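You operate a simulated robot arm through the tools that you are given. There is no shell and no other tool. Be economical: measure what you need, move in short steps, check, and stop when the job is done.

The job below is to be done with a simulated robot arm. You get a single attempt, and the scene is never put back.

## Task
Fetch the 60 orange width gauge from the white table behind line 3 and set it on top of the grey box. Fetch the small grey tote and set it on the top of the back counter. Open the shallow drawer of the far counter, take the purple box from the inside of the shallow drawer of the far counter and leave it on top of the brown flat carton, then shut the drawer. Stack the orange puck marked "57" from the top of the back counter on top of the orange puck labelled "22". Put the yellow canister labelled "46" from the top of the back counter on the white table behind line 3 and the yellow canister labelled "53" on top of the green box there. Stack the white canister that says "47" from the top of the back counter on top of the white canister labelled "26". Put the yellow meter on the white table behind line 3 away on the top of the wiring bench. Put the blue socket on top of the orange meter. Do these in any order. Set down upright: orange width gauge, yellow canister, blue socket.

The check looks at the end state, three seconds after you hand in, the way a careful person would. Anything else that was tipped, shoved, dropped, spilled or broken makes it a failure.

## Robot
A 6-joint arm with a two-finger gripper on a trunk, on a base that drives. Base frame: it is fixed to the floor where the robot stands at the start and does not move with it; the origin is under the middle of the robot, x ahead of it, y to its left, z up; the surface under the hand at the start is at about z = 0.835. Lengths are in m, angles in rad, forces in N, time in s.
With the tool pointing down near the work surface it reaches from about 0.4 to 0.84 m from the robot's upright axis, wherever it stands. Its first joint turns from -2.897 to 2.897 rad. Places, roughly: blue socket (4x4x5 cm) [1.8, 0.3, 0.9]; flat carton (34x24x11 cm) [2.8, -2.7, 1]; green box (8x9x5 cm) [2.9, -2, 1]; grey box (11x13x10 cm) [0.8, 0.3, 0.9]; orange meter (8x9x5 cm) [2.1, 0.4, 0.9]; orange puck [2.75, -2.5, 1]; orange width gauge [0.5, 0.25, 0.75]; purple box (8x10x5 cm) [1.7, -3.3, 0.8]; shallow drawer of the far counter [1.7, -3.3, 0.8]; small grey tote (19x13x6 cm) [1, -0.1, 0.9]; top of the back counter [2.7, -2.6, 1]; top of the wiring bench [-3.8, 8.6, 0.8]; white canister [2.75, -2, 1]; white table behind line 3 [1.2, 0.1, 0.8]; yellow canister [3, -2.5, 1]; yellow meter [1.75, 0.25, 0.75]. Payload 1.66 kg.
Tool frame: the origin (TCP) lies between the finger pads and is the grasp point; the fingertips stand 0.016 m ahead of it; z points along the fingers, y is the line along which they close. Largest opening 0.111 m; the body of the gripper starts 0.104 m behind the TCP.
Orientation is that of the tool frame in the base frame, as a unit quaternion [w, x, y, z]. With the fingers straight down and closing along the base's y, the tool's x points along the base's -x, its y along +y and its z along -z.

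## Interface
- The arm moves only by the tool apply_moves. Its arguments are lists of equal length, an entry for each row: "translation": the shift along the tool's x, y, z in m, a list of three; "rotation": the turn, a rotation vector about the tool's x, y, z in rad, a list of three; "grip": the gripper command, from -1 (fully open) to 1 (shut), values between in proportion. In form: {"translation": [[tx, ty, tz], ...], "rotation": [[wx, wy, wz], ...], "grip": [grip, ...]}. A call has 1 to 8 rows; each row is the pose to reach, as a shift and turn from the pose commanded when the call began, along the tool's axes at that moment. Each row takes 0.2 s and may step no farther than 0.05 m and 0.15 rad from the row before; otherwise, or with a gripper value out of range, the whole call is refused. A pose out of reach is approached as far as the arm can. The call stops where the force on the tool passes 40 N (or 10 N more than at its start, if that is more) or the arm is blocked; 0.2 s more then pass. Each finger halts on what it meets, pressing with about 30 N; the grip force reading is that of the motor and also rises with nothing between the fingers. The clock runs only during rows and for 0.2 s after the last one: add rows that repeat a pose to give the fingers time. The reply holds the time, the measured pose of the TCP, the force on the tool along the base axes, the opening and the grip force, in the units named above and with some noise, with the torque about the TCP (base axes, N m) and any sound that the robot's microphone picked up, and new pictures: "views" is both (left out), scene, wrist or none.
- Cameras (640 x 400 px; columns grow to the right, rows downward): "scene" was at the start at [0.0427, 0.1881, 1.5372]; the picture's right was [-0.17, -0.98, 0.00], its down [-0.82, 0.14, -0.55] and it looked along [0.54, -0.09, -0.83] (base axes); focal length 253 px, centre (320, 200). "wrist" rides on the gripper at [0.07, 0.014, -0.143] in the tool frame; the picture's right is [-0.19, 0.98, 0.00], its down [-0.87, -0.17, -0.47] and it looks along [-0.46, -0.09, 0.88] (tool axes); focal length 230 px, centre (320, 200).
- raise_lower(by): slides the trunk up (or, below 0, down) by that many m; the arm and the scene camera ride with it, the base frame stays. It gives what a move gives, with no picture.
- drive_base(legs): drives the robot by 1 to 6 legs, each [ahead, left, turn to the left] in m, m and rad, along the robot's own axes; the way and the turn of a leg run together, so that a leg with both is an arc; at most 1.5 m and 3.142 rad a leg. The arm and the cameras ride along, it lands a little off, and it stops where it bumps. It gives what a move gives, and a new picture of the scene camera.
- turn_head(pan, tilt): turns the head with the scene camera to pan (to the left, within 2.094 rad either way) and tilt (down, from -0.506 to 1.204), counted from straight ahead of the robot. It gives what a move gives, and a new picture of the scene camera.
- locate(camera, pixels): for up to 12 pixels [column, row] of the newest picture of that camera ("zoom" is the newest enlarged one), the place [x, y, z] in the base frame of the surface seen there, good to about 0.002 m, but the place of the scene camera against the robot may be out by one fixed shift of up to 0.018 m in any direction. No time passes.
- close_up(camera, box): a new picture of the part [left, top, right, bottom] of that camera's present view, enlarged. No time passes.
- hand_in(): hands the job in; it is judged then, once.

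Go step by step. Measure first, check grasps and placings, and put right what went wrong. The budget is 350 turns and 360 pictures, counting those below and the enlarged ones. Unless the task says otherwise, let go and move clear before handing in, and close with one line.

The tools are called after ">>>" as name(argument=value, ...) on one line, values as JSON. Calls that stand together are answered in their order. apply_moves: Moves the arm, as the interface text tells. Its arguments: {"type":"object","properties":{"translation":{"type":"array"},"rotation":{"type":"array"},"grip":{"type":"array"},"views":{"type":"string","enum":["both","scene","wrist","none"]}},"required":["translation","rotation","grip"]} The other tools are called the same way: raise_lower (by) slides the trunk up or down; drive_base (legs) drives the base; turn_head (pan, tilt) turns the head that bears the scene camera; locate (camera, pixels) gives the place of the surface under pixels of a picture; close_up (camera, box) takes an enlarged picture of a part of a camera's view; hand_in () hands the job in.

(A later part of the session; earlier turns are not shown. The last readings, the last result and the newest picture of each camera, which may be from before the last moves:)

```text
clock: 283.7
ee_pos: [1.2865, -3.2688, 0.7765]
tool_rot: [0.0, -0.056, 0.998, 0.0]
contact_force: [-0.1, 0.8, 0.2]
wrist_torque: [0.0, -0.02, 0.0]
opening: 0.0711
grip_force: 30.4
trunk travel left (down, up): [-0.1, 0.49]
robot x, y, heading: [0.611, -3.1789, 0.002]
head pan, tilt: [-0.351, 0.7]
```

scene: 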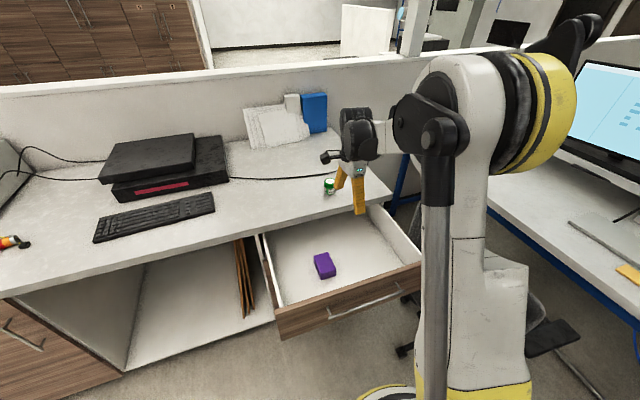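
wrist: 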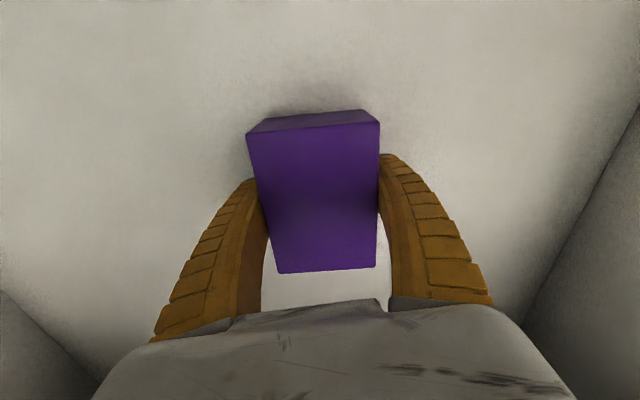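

Purple box gripped. Lifting out.

>>> apply_moves(translation=[[0, 0, -0.045], [0, 0, -0.09], [0, 0, -0.135], [0, 0, -0.18], [0, 0, -0.2]], rotation=[[0, 0, 0], [0, 0, 0], [0, 0, 0], [0, 0, 0], [0, 0, 0]], grip=[1, 1, 1, 1, 1], views="none")

>>> raise_lower(by=0.16)

>>> drive_base(legs=[[0.12, 0, 0]])

```text
clock: 284.9
ee_pos: [1.2861, -3.2668, 0.9784]
tool_rot: [0.0, -0.056, 0.998, 0.0]
contact_force: [0.4, -0.2, -1.8]
wrist_torque: [0.02, 0.03, -0.02]
opening: 0.0705
grip_force: 30.3
trunk travel left (down, up): [-0.1, 0.49]
robot x, y, heading: [0.6085, -3.1807, 0.006]
head pan, tilt: [-0.351, 0.7]
```

```text
clock: 286.7
ee_pos: [1.287, -3.2675, 1.1376]
tool_rot: [0.0, -0.056, 0.998, 0.0]
contact_force: [0.2, 0.4, -1.8]
wrist_torque: [0.01, 0.0, -0.01]
opening: 0.0706
grip_force: 30.4
trunk travel left (down, up): [-0.26, 0.33]
robot x, y, heading: [0.6096, -3.1846, -0.001]
head pan, tilt: [-0.351, 0.7]
```

```text
clock: 287.9
ee_pos: [1.4063, -3.2659, 1.1369]
tool_rot: [-0.001, -0.056, 0.998, 0.0]
contact_force: [0.1, 0.3, -1.8]
wrist_torque: [-0.03, 0.06, 0.02]
opening: 0.0704
grip_force: 30.0
trunk travel left (down, up): [-0.26, 0.33]
robot x, y, heading: [0.7259, -3.1839, 0.003]
head pan, tilt: [-0.351, 0.7]
```

scene: 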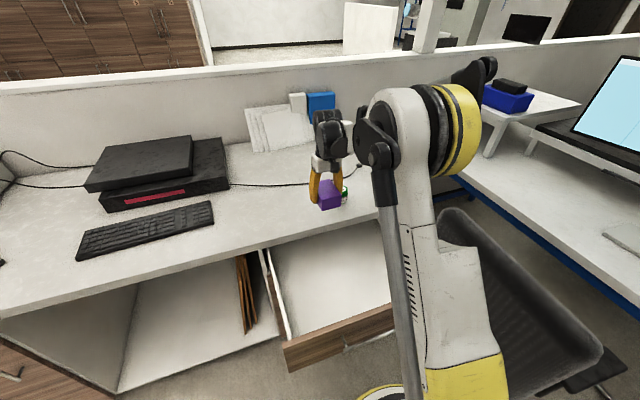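

>>> apply_moves(translation=[[-0.035, 0.028, 0], [-0.07, 0.056, 0], [-0.105, 0.084, 0]], rotation=[[0, 0, 0], [0, 0, 0], [0, 0, 0]], grip=[1, 1, 1], views="wrist")

>>> locate(camera="wrist", pixels=[[160, 200], [200, 100], [450, 150], [230, 250], [320, 60], [250, 100], [480, 100], [420, 150]])

```text
clock: 288.7
ee_pos: [1.5013, -3.1703, 1.1362]
tool_rot: [-0.001, -0.058, 0.998, -0.001]
contact_force: [1.3, 0.2, -1.9]
wrist_torque: [-0.04, 0.02, 0.02]
opening: 0.0702
grip_force: 30.5
trunk travel left (down, up): [-0.26, 0.33]
robot x, y, heading: [0.7242, -3.1826, 0.003]
head pan, tilt: [-0.351, 0.7]
```

wrist: 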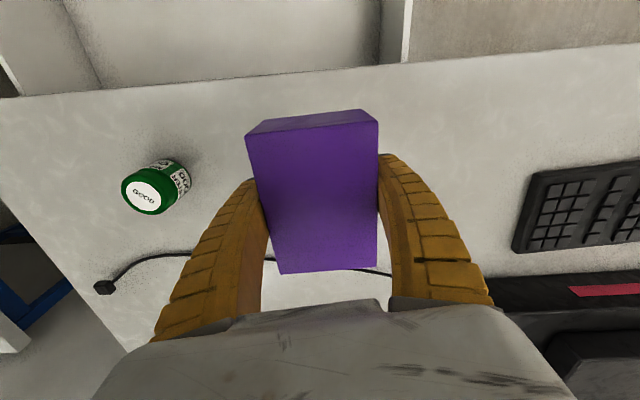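

```text
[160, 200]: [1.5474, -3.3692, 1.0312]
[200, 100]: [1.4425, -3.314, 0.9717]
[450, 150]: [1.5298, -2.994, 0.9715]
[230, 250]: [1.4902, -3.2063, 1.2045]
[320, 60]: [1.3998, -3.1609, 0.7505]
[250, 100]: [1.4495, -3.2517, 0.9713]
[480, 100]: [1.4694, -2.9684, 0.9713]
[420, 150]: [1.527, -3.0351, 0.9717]
```

Spot is free (jar at (1.547,−3.37), keyboard beyond y −2.95). Lowering the box here temporarily.

>>> locate(camera="wrist", pixels=[[180, 253], [380, 272], [340, 268], [140, 262]])

>>> apply_moves(translation=[[0, 0, 0.045], [0, 0, 0.09], [0, 0, 0.125], [0, 0, 0.134], [0, 0, 0.137], [0, 0, 0.139]], rotation=[[0, 0, 0], [0, 0, 0], [0, 0, 0], [0, 0, 0], [0, 0, 0], [0, 0, 0]], grip=[1, 1, 1, 1, 1, 1], views="wrist")

```text
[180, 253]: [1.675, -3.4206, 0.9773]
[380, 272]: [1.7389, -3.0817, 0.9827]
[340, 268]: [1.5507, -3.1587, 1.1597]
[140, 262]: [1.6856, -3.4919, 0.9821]
```

```text
clock: 290.1
ee_pos: [1.4991, -3.1697, 0.9986]
tool_rot: [0.0, -0.057, 0.998, 0.0]
contact_force: [-1.0, -1.2, -1.9]
wrist_torque: [0.01, -0.03, 0.01]
opening: 0.0703
grip_force: 30.3
trunk travel left (down, up): [-0.26, 0.33]
robot x, y, heading: [0.7258, -3.1814, 0.004]
head pan, tilt: [-0.351, 0.7]
```

wrist: 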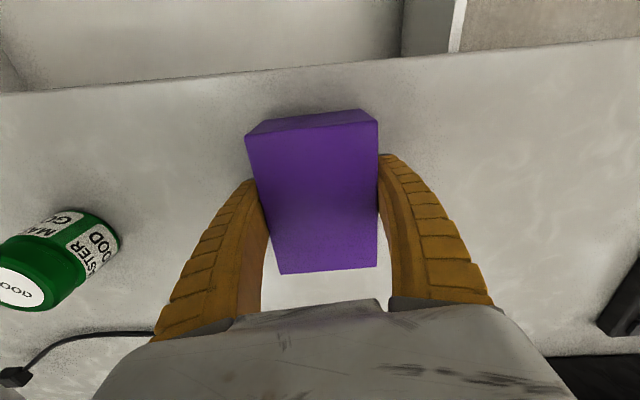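

>>> apply_moves(translation=[[0, 0, 0.002], [0, 0, 0.003], [0, 0, 0.003], [0, 0, 0.003], [0, 0, -0.03], [0, 0, -0.075], [0, 0, -0.12]], rotation=[[0, 0, 0], [0, 0, 0], [0, 0, 0], [0, 0, 0], [0, 0, 0], [0, 0, 0], [0, 0, 0]], grip=[1, 1, 0, -0.8, -0.8, -0.8, -0.8], views="wrist")

```text
clock: 291.7
ee_pos: [1.4999, -3.169, 1.122]
tool_rot: [0.0, -0.057, 0.998, 0.0]
contact_force: [0.2, 0.2, 0.3]
wrist_torque: [-0.02, -0.01, -0.01]
opening: 0.1005
grip_force: 0.4
trunk travel left (down, up): [-0.26, 0.33]
robot x, y, heading: [0.7293, -3.1824, 0.004]
head pan, tilt: [-0.351, 0.7]
```

wrist: 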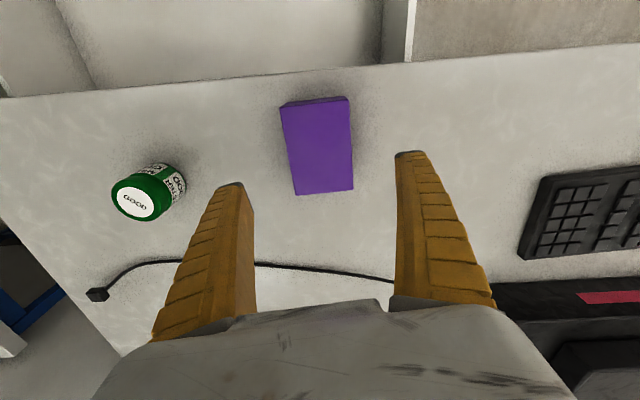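

Purple box rests on the far counter. Backing up to shut the drawer.

>>> drive_base(legs=[[-0.3, 0, 0]])

>>> apply_moves(translation=[[0.035, -0.03, 0], [0.075, -0.06, 0], [0.115, -0.085, 0], [0.16, -0.1, 0], [0.205, -0.115, 0], [0.25, -0.125, 0]], rotation=[[0, 0, 0.02], [0, 0, 0.04], [0, 0, 0.06], [0, 0, 0.08], [0, 0, 0.1], [0, 0, 0.11]], grip=[0, 0.5, 1, 1, 1, 1], views="wrist")

```text
clock: 293.8
ee_pos: [1.1995, -3.1702, 1.1209]
tool_rot: [-0.001, -0.058, 0.998, 0.0]
contact_force: [0.1, -0.2, 0.7]
wrist_torque: [-0.01, -0.04, 0.01]
opening: 0.1006
grip_force: 0.3
trunk travel left (down, up): [-0.26, 0.33]
robot x, y, heading: [0.4271, -3.1821, 0.006]
head pan, tilt: [-0.351, 0.7]
```

scene: 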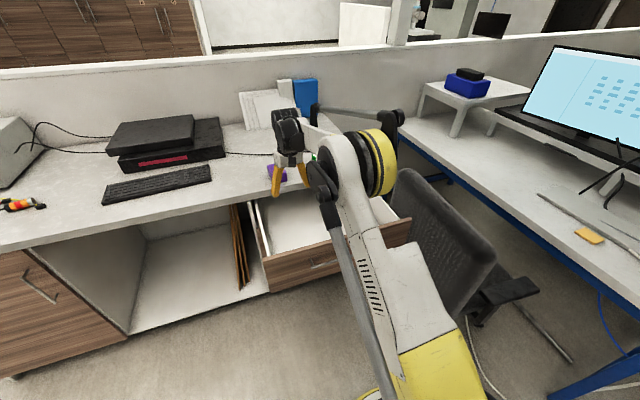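

```text
clock: 295.2
ee_pos: [0.9635, -3.3245, 1.1228]
tool_rot: [0.0, -0.003, 1.0, 0.0]
contact_force: [0.0, 0.8, 0.2]
wrist_torque: [-0.04, -0.04, -0.04]
opening: 0.0002
grip_force: 28.6
trunk travel left (down, up): [-0.26, 0.33]
robot x, y, heading: [0.4286, -3.1775, -0.001]
head pan, tilt: [-0.351, 0.7]
```

wrist: 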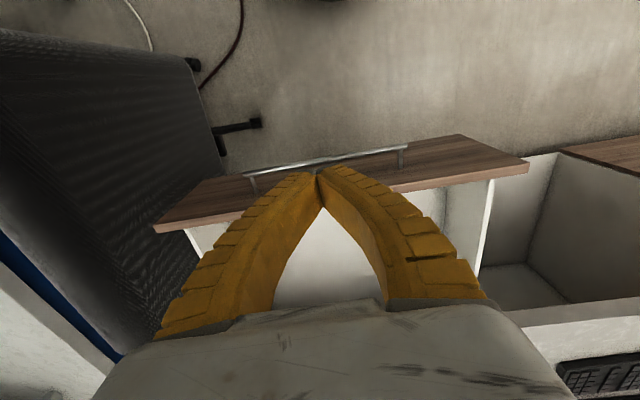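

>>> locate(camera="wrist", pixels=[[280, 163], [380, 151], [250, 175], [400, 147], [195, 130], [225, 180], [250, 125], [240, 215]])

```text
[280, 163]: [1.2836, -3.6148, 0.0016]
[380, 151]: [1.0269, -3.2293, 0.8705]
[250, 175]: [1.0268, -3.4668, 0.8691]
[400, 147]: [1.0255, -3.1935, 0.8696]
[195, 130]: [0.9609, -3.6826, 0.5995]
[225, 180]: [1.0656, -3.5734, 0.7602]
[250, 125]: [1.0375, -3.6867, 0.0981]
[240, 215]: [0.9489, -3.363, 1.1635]
```

Bar at x≈1.027, centre y≈−3.33; hand is 4–5 cm in front. Lowering to bar height.

>>> raise_lower(by=-0.22)

>>> apply_moves(translation=[[0, 0, 0.03], [0, 0, 0.045], [0, 0, 0.045]], rotation=[[0, 0, 0], [0, 0, 0], [0, 0, 0]], grip=[1, 1, 1], views="none")

>>> drive_base(legs=[[0.3, 0, 0]])

```text
clock: 297.5
ee_pos: [0.9656, -3.3233, 0.9026]
tool_rot: [0.0, -0.003, 1.0, 0.001]
contact_force: [0.9, -0.3, -0.5]
wrist_torque: [-0.03, 0.01, -0.01]
opening: 0.0001
grip_force: 28.2
trunk travel left (down, up): [-0.04, 0.55]
robot x, y, heading: [0.4265, -3.1795, 0.005]
head pan, tilt: [-0.351, 0.7]
```

```text
clock: 298.3
ee_pos: [0.9636, -3.3227, 0.8573]
tool_rot: [0.0, -0.003, 1.0, 0.0]
contact_force: [-0.4, -0.1, -0.1]
wrist_torque: [0.02, 0.0, 0.01]
opening: 0.0002
grip_force: 28.6
trunk travel left (down, up): [-0.04, 0.55]
robot x, y, heading: [0.431, -3.1834, 0.001]
head pan, tilt: [-0.351, 0.7]
```

```text
clock: 300.4
ee_pos: [1.2649, -3.3217, 0.8583]
tool_rot: [0.0, -0.002, 1.0, 0.0]
contact_force: [-0.7, 0.3, -0.2]
wrist_torque: [-0.01, 0.02, -0.01]
opening: 0.0
grip_force: 28.8
trunk travel left (down, up): [-0.04, 0.55]
robot x, y, heading: [0.7307, -3.1822, 0.003]
head pan, tilt: [-0.351, 0.7]
```

scene: 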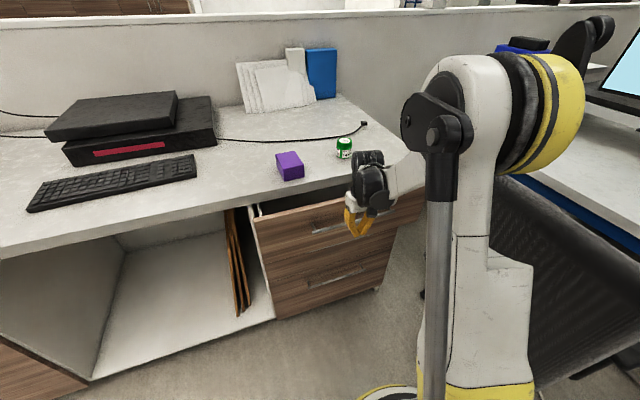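

The drawer is going in. Driving 0.1 m more, then finishing with the arm.

>>> drive_base(legs=[[0.1, 0, 0]])

>>> apply_moves(translation=[[-0.005, 0, 0], [-0.01, 0, 0], [-0.015, 0, 0], [-0.02, 0, 0]], rotation=[[0, 0, 0], [0, 0, 0], [0, 0, 0], [0, 0, 0]], grip=[1, 1, 1, 1], views="wrist")

```text
clock: 301.5
ee_pos: [1.365, -3.3219, 0.8573]
tool_rot: [0.0, -0.002, 1.0, 0.0]
contact_force: [0.3, 0.4, 0.2]
wrist_torque: [-0.01, 0.01, 0.0]
opening: 0.0001
grip_force: 28.8
trunk travel left (down, up): [-0.04, 0.55]
robot x, y, heading: [0.8269, -3.1787, 0.005]
head pan, tilt: [-0.351, 0.7]
```

scene: 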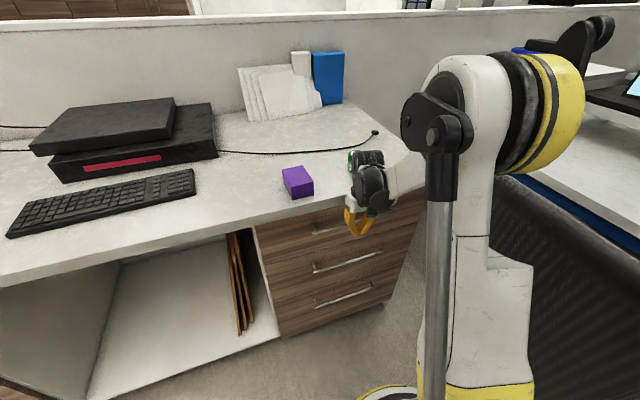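

```text
clock: 302.5
ee_pos: [1.3762, -3.3228, 0.856]
tool_rot: [-0.006, -0.001, 1.0, 0.0]
contact_force: [-10.6, 0.5, -1.6]
wrist_torque: [-0.07, -0.08, -0.01]
opening: 0.0058
grip_force: 28.8
trunk travel left (down, up): [-0.04, 0.55]
robot x, y, heading: [0.8274, -3.1822, -0.002]
head pan, tilt: [-0.351, 0.7]
stopped in row 4: the force on the tool passed its limit at 47 N (the readings are from after the stop); the commanded pose is now the measured one
```

wrist: 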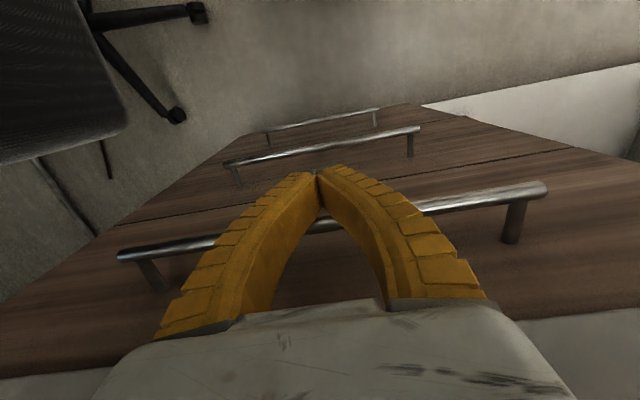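

It pressed against the stop (47 N): shut. Backing off and verifying faces flush.

>>> apply_moves(translation=[[0.03, 0, 0], [0.07, 0, 0]], rotation=[[0, 0, 0], [0, 0, 0]], grip=[1, 1], views="none")

>>> locate(camera="wrist", pixels=[[150, 240], [440, 200], [250, 160], [420, 150], [540, 240], [560, 170], [130, 230], [130, 205]])

>>> close_up(camera="scene", box=[230, 140, 440, 350])

```text
clock: 303.1
ee_pos: [1.3079, -3.3251, 0.8559]
tool_rot: [-0.004, -0.001, 1.0, 0.0]
contact_force: [-1.0, 0.4, 0.2]
wrist_torque: [-0.03, 0.02, 0.02]
opening: 0.0002
grip_force: 28.5
trunk travel left (down, up): [-0.04, 0.55]
robot x, y, heading: [0.8291, -3.1814, -0.002]
head pan, tilt: [-0.351, 0.7]
```

```text
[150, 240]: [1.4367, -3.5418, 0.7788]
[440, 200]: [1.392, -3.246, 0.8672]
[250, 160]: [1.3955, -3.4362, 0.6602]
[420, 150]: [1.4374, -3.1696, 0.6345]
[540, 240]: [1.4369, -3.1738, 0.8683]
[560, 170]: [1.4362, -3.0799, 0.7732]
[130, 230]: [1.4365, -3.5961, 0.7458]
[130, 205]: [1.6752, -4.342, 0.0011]
```

```text
1.90 times, centred on (335, 245) of scene
```

zoom: 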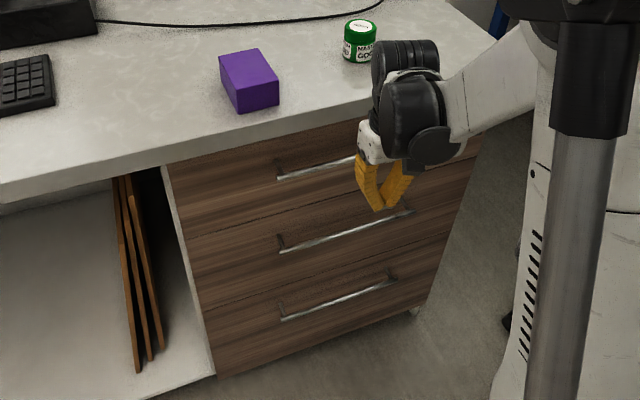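

The drawer is shut flush (face x 1.437 like the others). Picking the purple box up again.

>>> raise_lower(by=0.24)

>>> apply_moves(translation=[[-0.035, 0.028, 0], [-0.07, 0.056, 0], [-0.105, 0.084, 0], [-0.14, 0.112, 0], [-0.175, 0.14, 0], [-0.192, 0.155, 0], [-0.192, 0.155, 0]], rotation=[[0, 0, 0], [0, 0, -0.03], [0, 0, -0.06], [0, 0, -0.09], [0, 0, -0.11], [0, 0, -0.11], [0, 0, -0.11]], grip=[0.5, 0, -0.5, -1, -1, -1, -1], views="wrist")

```text
clock: 305.6
ee_pos: [1.3079, -3.3258, 1.0967]
tool_rot: [-0.005, -0.001, 1.0, 0.001]
contact_force: [-0.5, 0.1, -0.6]
wrist_torque: [-0.01, 0.01, -0.04]
opening: 0.0
grip_force: 28.9
trunk travel left (down, up): [-0.28, 0.31]
robot x, y, heading: [0.8225, -3.1781, 0.004]
head pan, tilt: [-0.351, 0.7]
```

```text
clock: 307.2
ee_pos: [1.4983, -3.1699, 1.0944]
tool_rot: [-0.004, -0.056, 0.998, 0.001]
contact_force: [0.5, -0.2, 0.1]
wrist_torque: [0.04, 0.0, 0.01]
opening: 0.1108
grip_force: 0.1
trunk travel left (down, up): [-0.28, 0.31]
robot x, y, heading: [0.8243, -3.1819, 0.0]
head pan, tilt: [-0.351, 0.7]
```

wrist: 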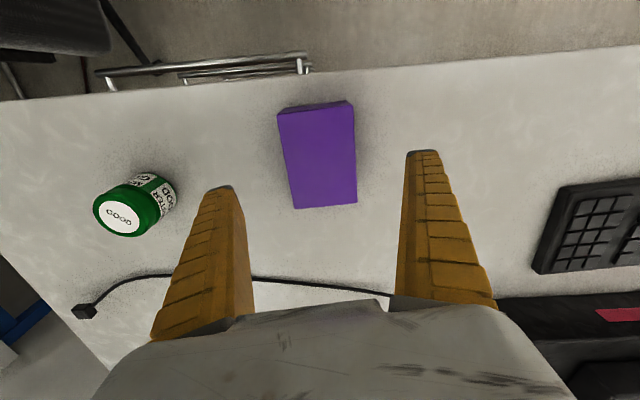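

>>> apply_moves(translation=[[0, 0, 0.045], [0, 0, 0.085], [0, 0, 0.096], [0, 0, 0.096], [0, 0, 0.096], [0, 0, 0.096]], rotation=[[0, 0, 0], [0, 0, 0], [0, 0, 0], [0, 0, 0], [0, 0, 0], [0, 0, 0]], grip=[-1, -1, -1, -0.2, 0.6, 1], views="none")

>>> apply_moves(translation=[[0, 0, -0.045], [0, 0, -0.09], [0, 0, -0.12], [0.045, 0, -0.12], [0.09, 0, -0.12], [0.135, 0, -0.12], [0.18, 0, -0.12]], rotation=[[0, 0, 0], [0, 0, 0], [0, 0, 0], [0, 0, 0], [0, 0, 0], [0, 0, 0], [0, 0, 0]], grip=[1, 1, 1, 1, 1, 1, 1], views="wrist")

```text
clock: 308.6
ee_pos: [1.4962, -3.1689, 0.9983]
tool_rot: [-0.004, -0.056, 0.998, 0.001]
contact_force: [0.2, -0.8, -0.5]
wrist_torque: [-0.02, -0.03, -0.02]
opening: 0.0698
grip_force: 30.4
trunk travel left (down, up): [-0.28, 0.31]
robot x, y, heading: [0.8268, -3.1822, -0.003]
head pan, tilt: [-0.351, 0.7]
```

```text
clock: 310.2
ee_pos: [1.3191, -3.1908, 1.1205]
tool_rot: [-0.004, -0.056, 0.998, 0.001]
contact_force: [-0.4, -0.6, -1.4]
wrist_torque: [0.01, -0.03, 0.0]
opening: 0.0698
grip_force: 30.3
trunk travel left (down, up): [-0.28, 0.31]
robot x, y, heading: [0.8245, -3.1771, 0.006]
head pan, tilt: [-0.351, 0.7]
```

wrist: 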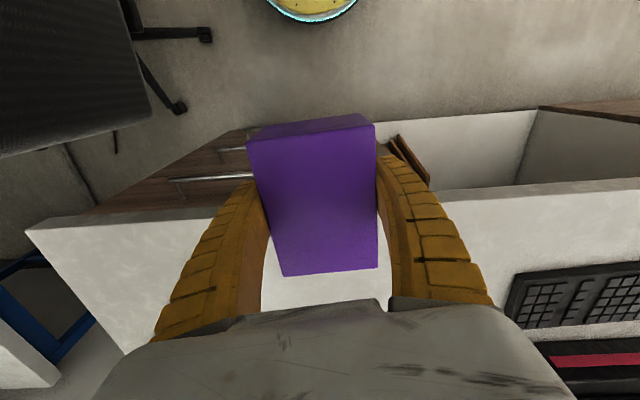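

Held again. Raising and driving round to the back counter's east side.

>>> raise_lower(by=0.25)

>>> drive_base(legs=[[-0.27, 0, 0], [0, 1.5, 0], [0, 0.85, 0], [1.5, 0, 0], [1.5, 0, 0]])

>>> drive_base(legs=[[0, -1.5, 0], [0, -0.37, 0], [0, 0, 3.12]])

```text
clock: 312.8
ee_pos: [1.3227, -3.19, 1.369]
tool_rot: [-0.004, -0.056, 0.998, 0.0]
contact_force: [-0.2, -0.4, -2.2]
wrist_torque: [-0.03, 0.02, 0.0]
opening: 0.0695
grip_force: 29.9
trunk travel left (down, up): [-0.53, 0.06]
robot x, y, heading: [0.8259, -3.1802, 0.001]
head pan, tilt: [-0.351, 0.7]
```

```text
clock: 339.9
ee_pos: [4.0383, -0.8682, 1.3699]
tool_rot: [-0.004, -0.05, 0.999, 0.0]
contact_force: [-0.4, -0.7, -1.5]
wrist_torque: [-0.02, -0.01, -0.02]
opening: 0.069
grip_force: 29.9
trunk travel left (down, up): [-0.53, 0.06]
robot x, y, heading: [3.544, -0.8524, -0.01]
head pan, tilt: [-0.351, 0.7]
```

scene: 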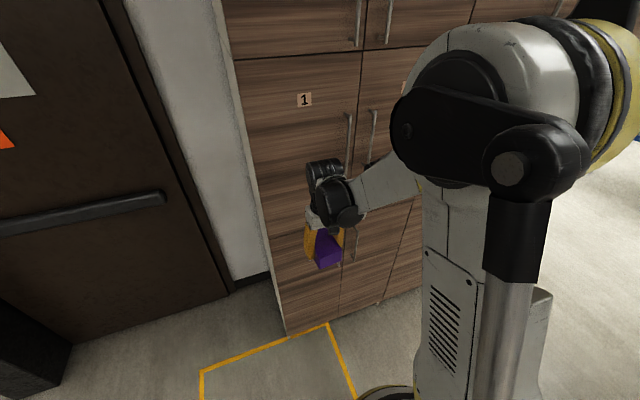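

```text
clock: 356.5
ee_pos: [2.9747, -2.6438, 1.3691]
tool_rot: [0.002, 1.0, -0.008, 0.004]
contact_force: [-1.0, 0.3, -2.4]
wrist_torque: [-0.01, 0.01, -0.02]
opening: 0.069
grip_force: 29.5
trunk travel left (down, up): [-0.53, 0.06]
robot x, y, heading: [3.4664, -2.7162, 3.011]
head pan, tilt: [-0.351, 0.7]
```

scene: 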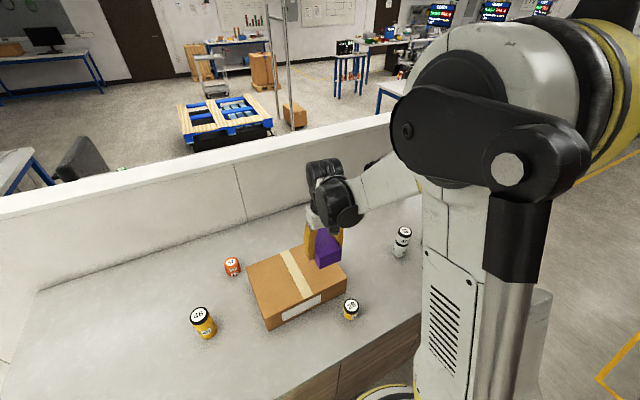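

Back at the east side; carton below the hand. Lowering the trunk and moving over the carton's middle.

>>> raise_lower(by=-0.2)

>>> apply_moves(translation=[[-0.045, 0.01, 0], [-0.09, 0.02, 0], [-0.13, 0.03, 0], [-0.145, 0.038, 0]], rotation=[[0, 0, 0], [0, 0, 0], [0, 0, 0], [0, 0, 0]], grip=[1, 1, 1, 1], views="both")

```text
clock: 358.6
ee_pos: [2.9731, -2.644, 1.1697]
tool_rot: [0.0, 1.0, -0.008, 0.005]
contact_force: [-0.1, 0.2, -1.9]
wrist_torque: [0.02, -0.04, 0.01]
opening: 0.0687
grip_force: 30.4
trunk travel left (down, up): [-0.33, 0.26]
robot x, y, heading: [3.4647, -2.7153, 3.014]
head pan, tilt: [-0.351, 0.7]
```

```text
clock: 359.6
ee_pos: [2.8275, -2.6789, 1.1702]
tool_rot: [0.001, 1.0, -0.008, 0.004]
contact_force: [0.2, 0.0, -2.1]
wrist_torque: [0.04, 0.0, 0.0]
opening: 0.069
grip_force: 29.7
trunk travel left (down, up): [-0.33, 0.26]
robot x, y, heading: [3.4643, -2.7153, 3.017]
head pan, tilt: [-0.351, 0.7]
```

scene: 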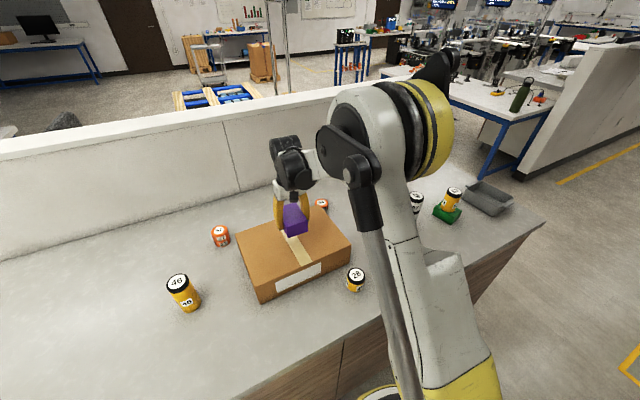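
wrist: 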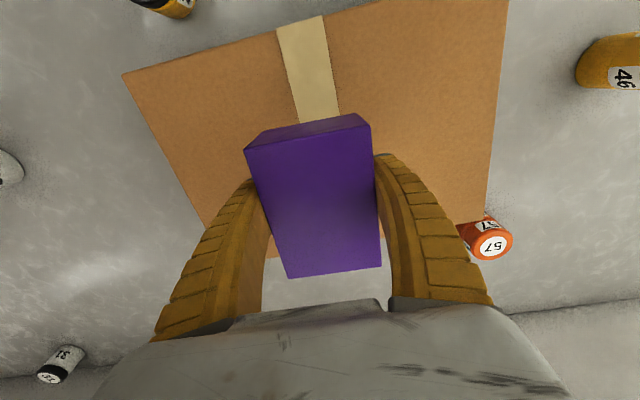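

Centred over the carton. Lowering to contact.

>>> apply_moves(translation=[[0, 0, 0.04], [0, 0, 0.06], [0, 0, 0.065], [0, 0, 0.068]], rotation=[[0, 0, 0], [0, 0, 0], [0, 0, 0], [0, 0, 0]], grip=[1, 1, 1, 1], views="none")

```text
clock: 360.6
ee_pos: [2.8291, -2.6799, 1.1034]
tool_rot: [0.0, 1.0, -0.008, 0.004]
contact_force: [-6.3, 0.4, 20.6]
wrist_torque: [0.03, 0.07, -0.09]
opening: 0.0691
grip_force: 29.7
trunk travel left (down, up): [-0.33, 0.26]
robot x, y, heading: [3.4616, -2.7146, 3.011]
head pan, tilt: [-0.351, 0.7]
```

>>> apply_moves(translation=[[0, 0, -0.0015], [0, 0, -0.0015], [0, 0, -0.0015], [0, 0, -0.03], [0, 0, -0.075], [0, 0, -0.12]], rotation=[[0, 0, 0], [0, 0, 0], [0, 0, 0], [0, 0, 0], [0, 0, 0], [0, 0, 0]], grip=[1, 0, -0.8, -0.8, -0.8, -0.8], views="both")

```text
clock: 362.0
ee_pos: [2.8281, -2.681, 1.2191]
tool_rot: [0.001, 1.0, -0.008, 0.004]
contact_force: [0.7, 0.2, 0.1]
wrist_torque: [0.02, 0.01, 0.02]
opening: 0.1004
grip_force: 0.3
trunk travel left (down, up): [-0.33, 0.26]
robot x, y, heading: [3.4637, -2.7174, 3.017]
head pan, tilt: [-0.351, 0.7]
```

scene: 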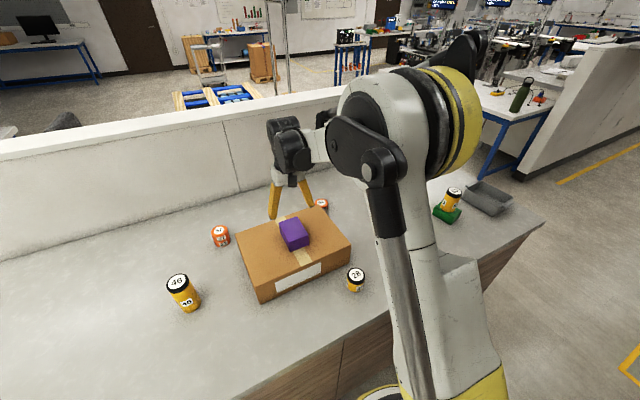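
wrist: 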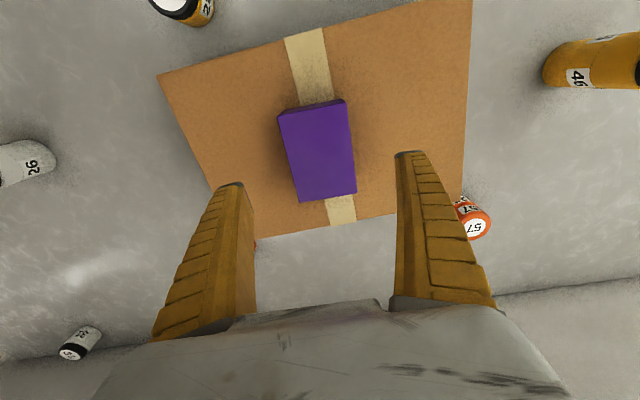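

Purple box lies on the carton. Next canister 46: moving the hand toward it.

>>> apply_moves(translation=[[0.005, 0.045, 0], [0.01, 0.09, 0], [0.01, 0.135, 0], [0.01, 0.18, 0], [0.01, 0.225, 0], [0.01, 0.265, 0]], rotation=[[0, 0, 0], [0, 0, 0], [0, 0, 0], [0, 0, 0], [0, 0, 0], [0, 0, 0]], grip=[-0.8, -0.8, -0.8, -0.8, -0.8, -0.8], views="wrist")

```text
clock: 363.4
ee_pos: [2.8331, -2.9482, 1.2207]
tool_rot: [0.001, 1.0, -0.009, 0.004]
contact_force: [-0.3, -0.1, 0.7]
wrist_torque: [0.0, 0.02, 0.02]
opening: 0.1005
grip_force: 0.1
trunk travel left (down, up): [-0.33, 0.26]
robot x, y, heading: [3.4667, -2.7156, 3.015]
head pan, tilt: [-0.351, 0.7]
```

wrist: 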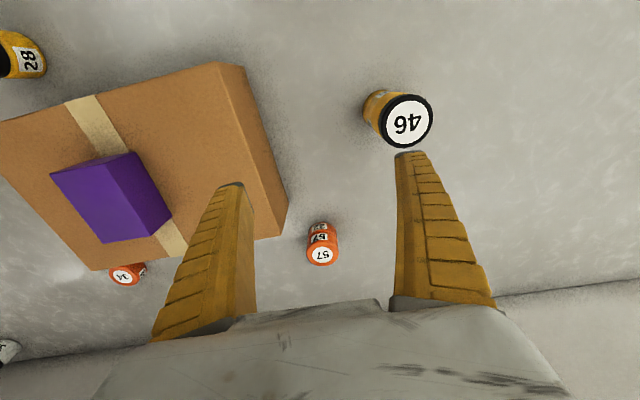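

>>> locate(camera="wrist", pixels=[[407, 121], [383, 122], [431, 120], [406, 97], [409, 145], [367, 100]])

```text
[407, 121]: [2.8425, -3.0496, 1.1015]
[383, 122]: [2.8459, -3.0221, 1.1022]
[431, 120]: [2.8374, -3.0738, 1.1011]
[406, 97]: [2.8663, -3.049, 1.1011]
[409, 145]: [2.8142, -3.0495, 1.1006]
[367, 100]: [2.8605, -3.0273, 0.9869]
```

46 centre (2.842, −3.049), top 1.101. Moving over and down.

>>> apply_moves(translation=[[0.005, 0.045, 0], [0.0108, 0.085, 0], [0.0108, 0.1006, 0], [0.0108, 0.1006, 0.045], [0.0108, 0.1006, 0.085], [0.0108, 0.1006, 0.085]], rotation=[[0, 0, 0], [0, 0, 0], [0, 0, 0], [0, 0, 0], [0, 0, 0], [0, 0, 0]], grip=[-0.9, -0.9, -0.9, -0.9, -0.9, -0.9], views="wrist")

```text
clock: 364.8
ee_pos: [2.8438, -3.0452, 1.1347]
tool_rot: [0.001, 1.0, -0.008, 0.004]
contact_force: [-0.8, -0.5, 0.4]
wrist_torque: [-0.02, -0.01, 0.0]
opening: 0.1056
grip_force: 0.3
trunk travel left (down, up): [-0.33, 0.26]
robot x, y, heading: [3.4616, -2.7173, 3.016]
head pan, tilt: [-0.351, 0.7]
```

wrist: 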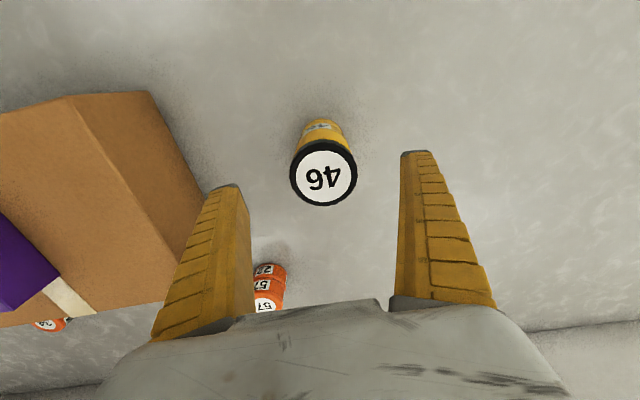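

>>> apply_moves(translation=[[0, 0.003, 0.045], [0, 0.003, 0.08], [0, 0.003, 0.09], [0, 0.003, 0.09], [0, 0.003, 0.09], [0, 0.003, 0.09], [0, 0.003, 0.09]], rotation=[[0, 0, 0], [0, 0, 0], [0, 0, 0], [0, 0, 0], [0, 0, 0], [0, 0, 0], [0, 0, 0]], grip=[-0.9, -0.9, -0.9, -0.2, 0.5, 1, 1], views="none")

>>> apply_moves(translation=[[0, 0, -0.045], [0, 0, -0.09], [0, 0, -0.135], [0.04, -0.02, -0.15], [0.08, -0.04, -0.15], [0.12, -0.06, -0.15], [0.14, -0.09, -0.15]], rotation=[[0, 0, 0], [0, 0, 0], [0, 0, 0], [0, 0, 0], [0, 0, 0], [0, 0, 0], [0, 0, 0]], grip=[1, 1, 1, 1, 1, 1, 1], views="wrist")

```text
clock: 366.4
ee_pos: [2.843, -3.0487, 1.0476]
tool_rot: [0.001, 1.0, -0.007, 0.005]
contact_force: [-0.9, 1.1, 2.9]
wrist_torque: [0.01, 0.31, -0.02]
opening: 0.0536
grip_force: 29.8
trunk travel left (down, up): [-0.33, 0.26]
robot x, y, heading: [3.4652, -2.716, 3.015]
head pan, tilt: [-0.351, 0.7]
```

```text
clock: 368.0
ee_pos: [2.9838, -2.9582, 1.1981]
tool_rot: [0.001, 1.0, -0.009, 0.005]
contact_force: [0.1, -0.4, -2.4]
wrist_torque: [-0.03, 0.0, 0.04]
opening: 0.0533
grip_force: 29.2
trunk travel left (down, up): [-0.33, 0.26]
robot x, y, heading: [3.4647, -2.7207, 3.016]
head pan, tilt: [-0.351, 0.7]
```

wrist: 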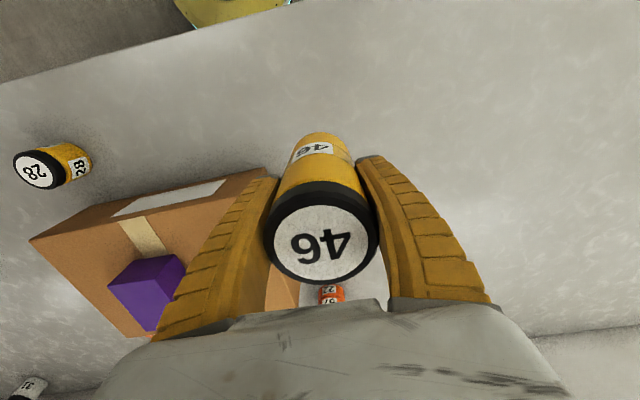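

46 held. Raising and driving to the aisle beside the white table.

>>> raise_lower(by=0.22)

>>> drive_base(legs=[[-0.15, 0, 0.126], [0, -1.5, 0], [0, -0.4, 0], [1.5, 0, 0], [0.52, 0, 0], [0, 0, -1.57]])

>>> turn_head(pan=0.0, tilt=0.8)

```text
clock: 370.4
ee_pos: [2.9826, -2.9591, 1.4174]
tool_rot: [0.001, 1.0, -0.008, 0.004]
contact_force: [-0.1, 0.2, -2.5]
wrist_torque: [-0.01, -0.02, 0.02]
opening: 0.0531
grip_force: 30.0
trunk travel left (down, up): [-0.55, 0.04]
robot x, y, heading: [3.4664, -2.7168, 3.019]
head pan, tilt: [-0.351, 0.7]
```

```text
clock: 394.1
ee_pos: [1.3219, -0.4053, 1.4172]
tool_rot: [0.004, 0.745, -0.667, 0.003]
contact_force: [-0.1, -0.1, -1.9]
wrist_torque: [0.0, 0.02, -0.03]
opening: 0.0534
grip_force: 30.0
trunk travel left (down, up): [-0.55, 0.04]
robot x, y, heading: [1.6259, -0.8492, 1.572]
head pan, tilt: [-0.351, 0.7]
```

scene: 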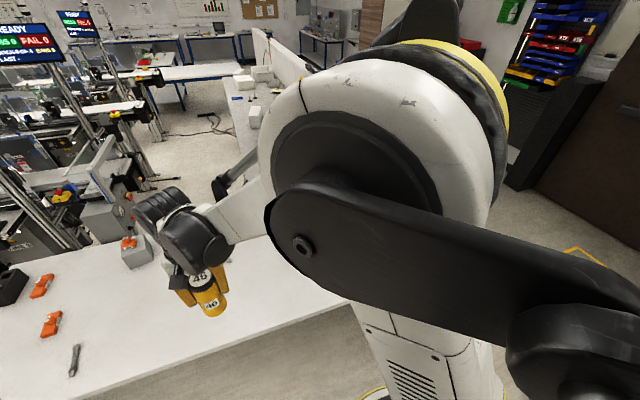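

```text
clock: 395.0
ee_pos: [1.3224, -0.4045, 1.416]
tool_rot: [0.003, 0.745, -0.667, 0.003]
contact_force: [0.1, -0.2, -1.9]
wrist_torque: [-0.01, 0.0, -0.02]
opening: 0.0531
grip_force: 30.0
trunk travel left (down, up): [-0.55, 0.04]
robot x, y, heading: [1.6254, -0.8497, 1.572]
head pan, tilt: [0.0, 0.799]
```

scene: 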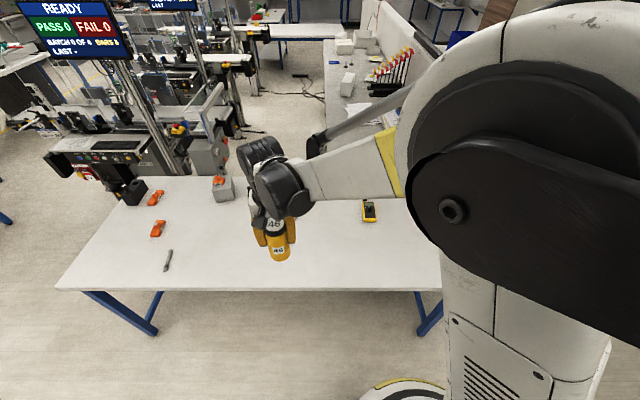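

>>> drive_base(legs=[[0.32, 0, 0]])

>>> raise_lower(by=-0.3)

>>> apply_moves(translation=[[0, 0, 0.03], [0, 0, 0.06]], rotation=[[0, 0, 0], [0, 0, 0]], grip=[1, 1], views="both")

```text
clock: 397.1
ee_pos: [1.3246, -0.085, 1.4172]
tool_rot: [0.003, 0.744, -0.669, 0.003]
contact_force: [-0.2, 0.7, -2.2]
wrist_torque: [-0.01, 0.01, -0.01]
opening: 0.0535
grip_force: 30.1
trunk travel left (down, up): [-0.55, 0.04]
robot x, y, heading: [1.6263, -0.5329, 1.566]
head pan, tilt: [0.0, 0.799]
```

scene: 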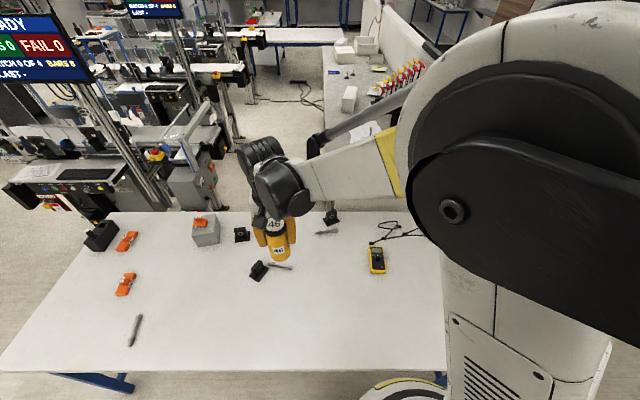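

```text
clock: 400.1
ee_pos: [1.3243, -0.0845, 1.1175]
tool_rot: [0.004, 0.743, -0.669, 0.002]
contact_force: [0.1, -0.1, -2.2]
wrist_torque: [-0.01, 0.02, 0.03]
opening: 0.0533
grip_force: 29.8
trunk travel left (down, up): [-0.25, 0.34]
robot x, y, heading: [1.6217, -0.5342, 1.568]
head pan, tilt: [0.0, 0.799]
```

```text
clock: 400.7
ee_pos: [1.3233, -0.0855, 1.0581]
tool_rot: [0.003, 0.744, -0.668, 0.003]
contact_force: [0.1, -0.2, -2.4]
wrist_torque: [0.01, -0.03, -0.02]
opening: 0.0531
grip_force: 29.7
trunk travel left (down, up): [-0.25, 0.34]
robot x, y, heading: [1.6217, -0.5322, 1.57]
head pan, tilt: [0.0, 0.799]
```

scene: 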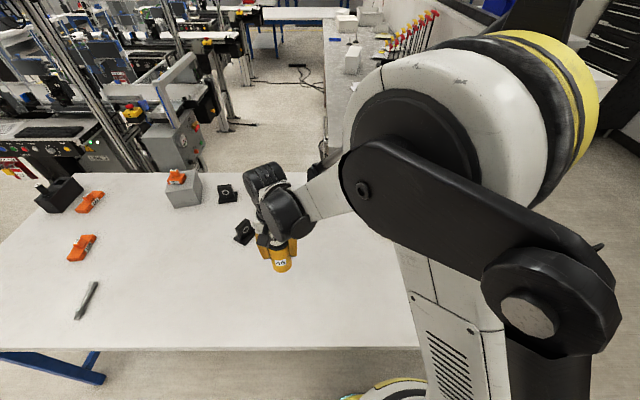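
wrist: 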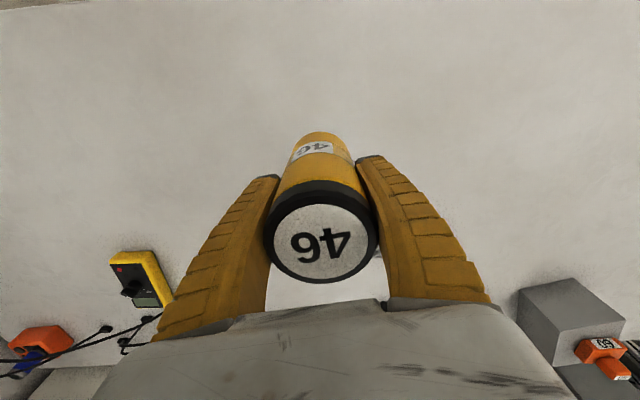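

Free table below. Lowering: expected contact at TCP z≈0.913.

>>> apply_moves(translation=[[0, 0, 0.045], [0, 0, 0.09], [0, 0, 0.13], [0, 0, 0.139], [0, 0, 0.142], [0, 0, 0.145]], rotation=[[0, 0, 0], [0, 0, 0], [0, 0, 0], [0, 0, 0], [0, 0, 0], [0, 0, 0]], grip=[1, 1, 1, 1, 1, 1], views="wrist")

```text
clock: 402.1
ee_pos: [1.3237, -0.0867, 0.9114]
tool_rot: [0.003, 0.743, -0.669, 0.004]
contact_force: [-0.4, 0.0, -1.5]
wrist_torque: [0.0, 0.02, -0.01]
opening: 0.0532
grip_force: 29.8
trunk travel left (down, up): [-0.25, 0.34]
robot x, y, heading: [1.622, -0.5331, 1.568]
head pan, tilt: [0.0, 0.799]
```

wrist: 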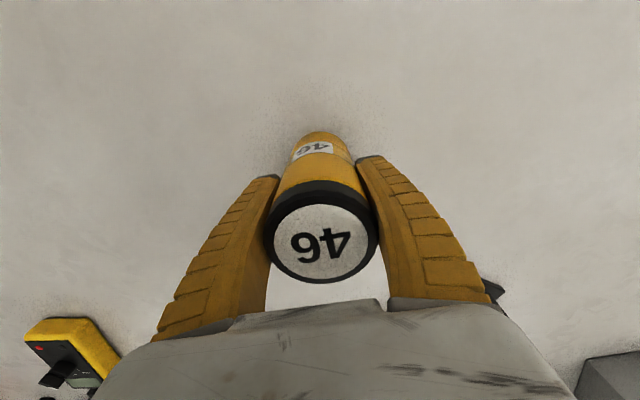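

Not yet touching; a few more millimetres.

>>> apply_moves(translation=[[0, 0, 0.0015], [0, 0, 0.003], [0, 0, 0.003]], rotation=[[0, 0, 0], [0, 0, 0], [0, 0, 0]], grip=[1, 1, 1], views="none")

```text
clock: 402.9
ee_pos: [1.3246, -0.0871, 0.9096]
tool_rot: [0.004, 0.743, -0.669, 0.002]
contact_force: [-4.1, 0.3, 23.1]
wrist_torque: [-0.09, 0.05, 0.07]
opening: 0.0545
grip_force: 30.8
trunk travel left (down, up): [-0.25, 0.34]
robot x, y, heading: [1.6244, -0.5365, 1.565]
head pan, tilt: [0.0, 0.799]
```

Contact (23 N). Easing, releasing and rising.

>>> apply_moves(translation=[[0, 0, -0.002], [0, 0, -0.002], [0, 0, -0.002], [0, 0, -0.002], [0, 0, -0.03], [0, 0, -0.075], [0, 0, -0.12], [0, 0, -0.165]], rotation=[[0, 0, 0], [0, 0, 0], [0, 0, 0], [0, 0, 0], [0, 0, 0], [0, 0, 0], [0, 0, 0], [0, 0, 0]], grip=[1, -0.2, -0.7, -0.7, -0.7, -0.7, -0.7, -0.7], views="both")

```text
clock: 404.7
ee_pos: [1.3261, -0.0844, 1.0737]
tool_rot: [0.003, 0.743, -0.669, 0.003]
contact_force: [0.2, 0.3, -0.1]
wrist_torque: [0.04, 0.0, 0.04]
opening: 0.0953
grip_force: 1.0
trunk travel left (down, up): [-0.25, 0.34]
robot x, y, heading: [1.6219, -0.5349, 1.572]
head pan, tilt: [0.0, 0.799]
```

scene: 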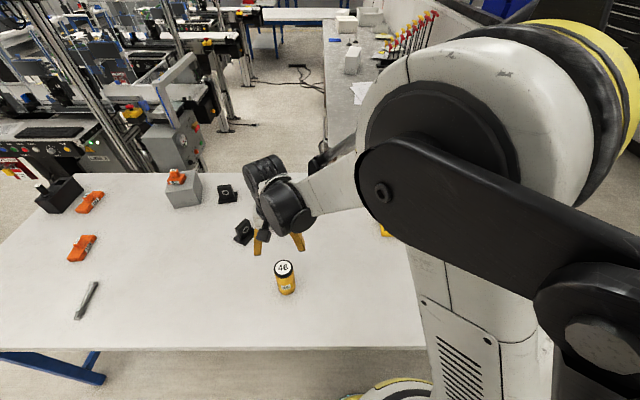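
wrist: 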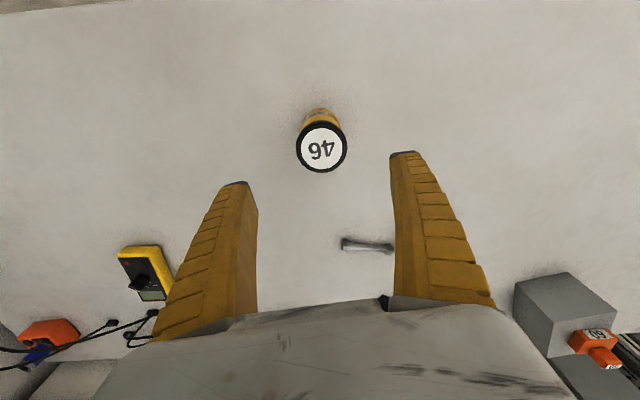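

46 stands on the table. Now the yellow meter: moving the hand toward it.

>>> apply_moves(translation=[[0, -0.047, 0], [-0.012, -0.094, 0], [-0.03, -0.14, 0], [-0.048, -0.186, 0], [-0.066, -0.232, 0], [-0.084, -0.278, 0], [-0.102, -0.324, 0], [-0.12, -0.37, 0]], rotation=[[0, 0, 0], [0, 0, 0], [0, 0, 0], [0, 0, 0], [0, 0, 0], [0, 0, 0], [0, 0, 0], [0, 0, 0]], grip=[-0.8, -0.9, -1, -1, -1, -1, -1, -1], views="wrist")

```text
clock: 406.5
ee_pos: [1.6802, 0.0731, 1.0735]
tool_rot: [0.004, 0.744, -0.669, 0.003]
contact_force: [-0.1, 1.0, -0.5]
wrist_torque: [-0.04, 0.03, -0.02]
opening: 0.111
grip_force: 0.0
trunk travel left (down, up): [-0.25, 0.34]
robot x, y, heading: [1.6256, -0.5323, 1.567]
head pan, tilt: [0.0, 0.799]
```

wrist: 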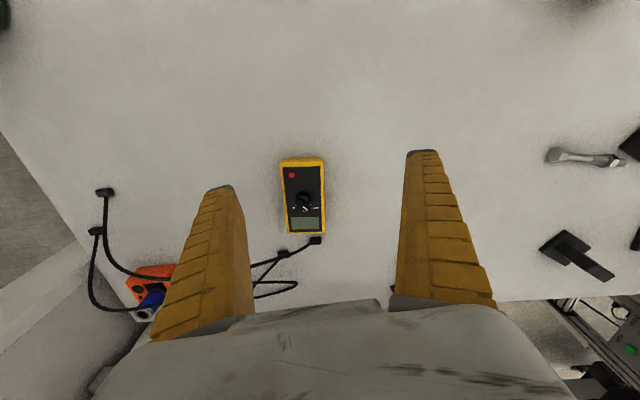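

>>> close_up(camera="wrist", box=[250, 140, 350, 310])

>>> locate(camera="wrist", pixels=[[282, 163], [322, 161], [325, 231], [289, 235], [305, 200], [304, 180], [315, 241], [307, 250], [282, 254], [285, 200], [323, 195], [303, 209]])

```text
2.35 times, centred on (300, 225) of wrist
```

zoom: 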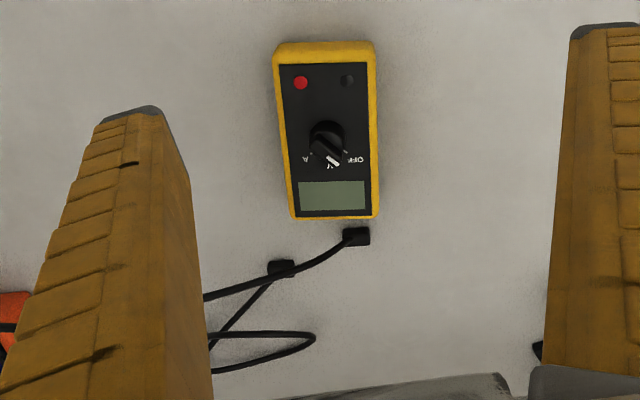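

```text
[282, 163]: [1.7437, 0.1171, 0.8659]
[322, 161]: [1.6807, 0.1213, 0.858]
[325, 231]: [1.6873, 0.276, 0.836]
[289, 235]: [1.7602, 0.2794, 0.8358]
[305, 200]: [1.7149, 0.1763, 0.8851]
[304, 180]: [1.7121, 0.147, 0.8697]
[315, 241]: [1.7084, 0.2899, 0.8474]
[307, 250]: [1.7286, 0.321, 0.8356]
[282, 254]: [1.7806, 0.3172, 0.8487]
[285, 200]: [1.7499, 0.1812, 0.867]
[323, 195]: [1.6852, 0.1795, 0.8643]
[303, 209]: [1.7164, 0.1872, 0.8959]
```

Meter spans x 1.682–1.752, y 0.117–0.27, top 0.87; yawed ~5°. Aligning (yaw +0.19 about the tool) and descending part-way.

>>> apply_moves(translation=[[-0.04, -0.016, 0], [-0.08, -0.035, 0], [-0.1125, -0.0489, 0], [-0.1125, -0.0489, 0.045], [-0.1125, -0.0489, 0.09], [-0.1125, -0.0489, 0.12], [-0.1125, -0.0489, 0.12]], rotation=[[0, 0, 0.1], [0, 0, 0.19], [0, 0, 0.19], [0, 0, 0.19], [0, 0, 0.19], [0, 0, 0.19], [0, 0, 0.19]], grip=[-1, -1, -1, -1, -1, -1, -1], views="wrist")

```text
clock: 408.1
ee_pos: [1.7168, 0.1861, 0.9509]
tool_rot: [-0.003, -0.677, 0.736, -0.003]
contact_force: [-0.7, -0.4, -0.6]
wrist_torque: [-0.04, 0.0, 0.01]
opening: 0.1108
grip_force: 0.1
trunk travel left (down, up): [-0.25, 0.34]
robot x, y, heading: [1.6226, -0.5342, 1.564]
head pan, tilt: [0.0, 0.799]
```

wrist: 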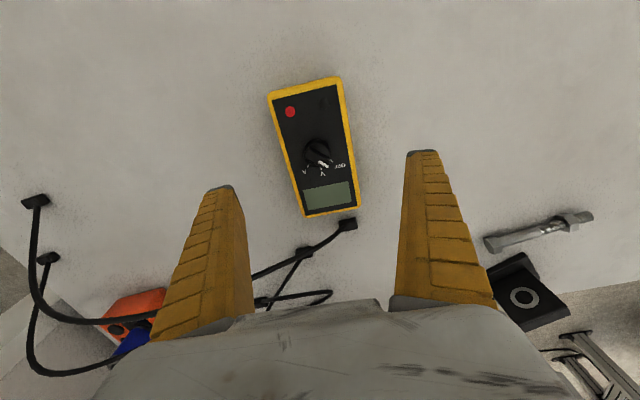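

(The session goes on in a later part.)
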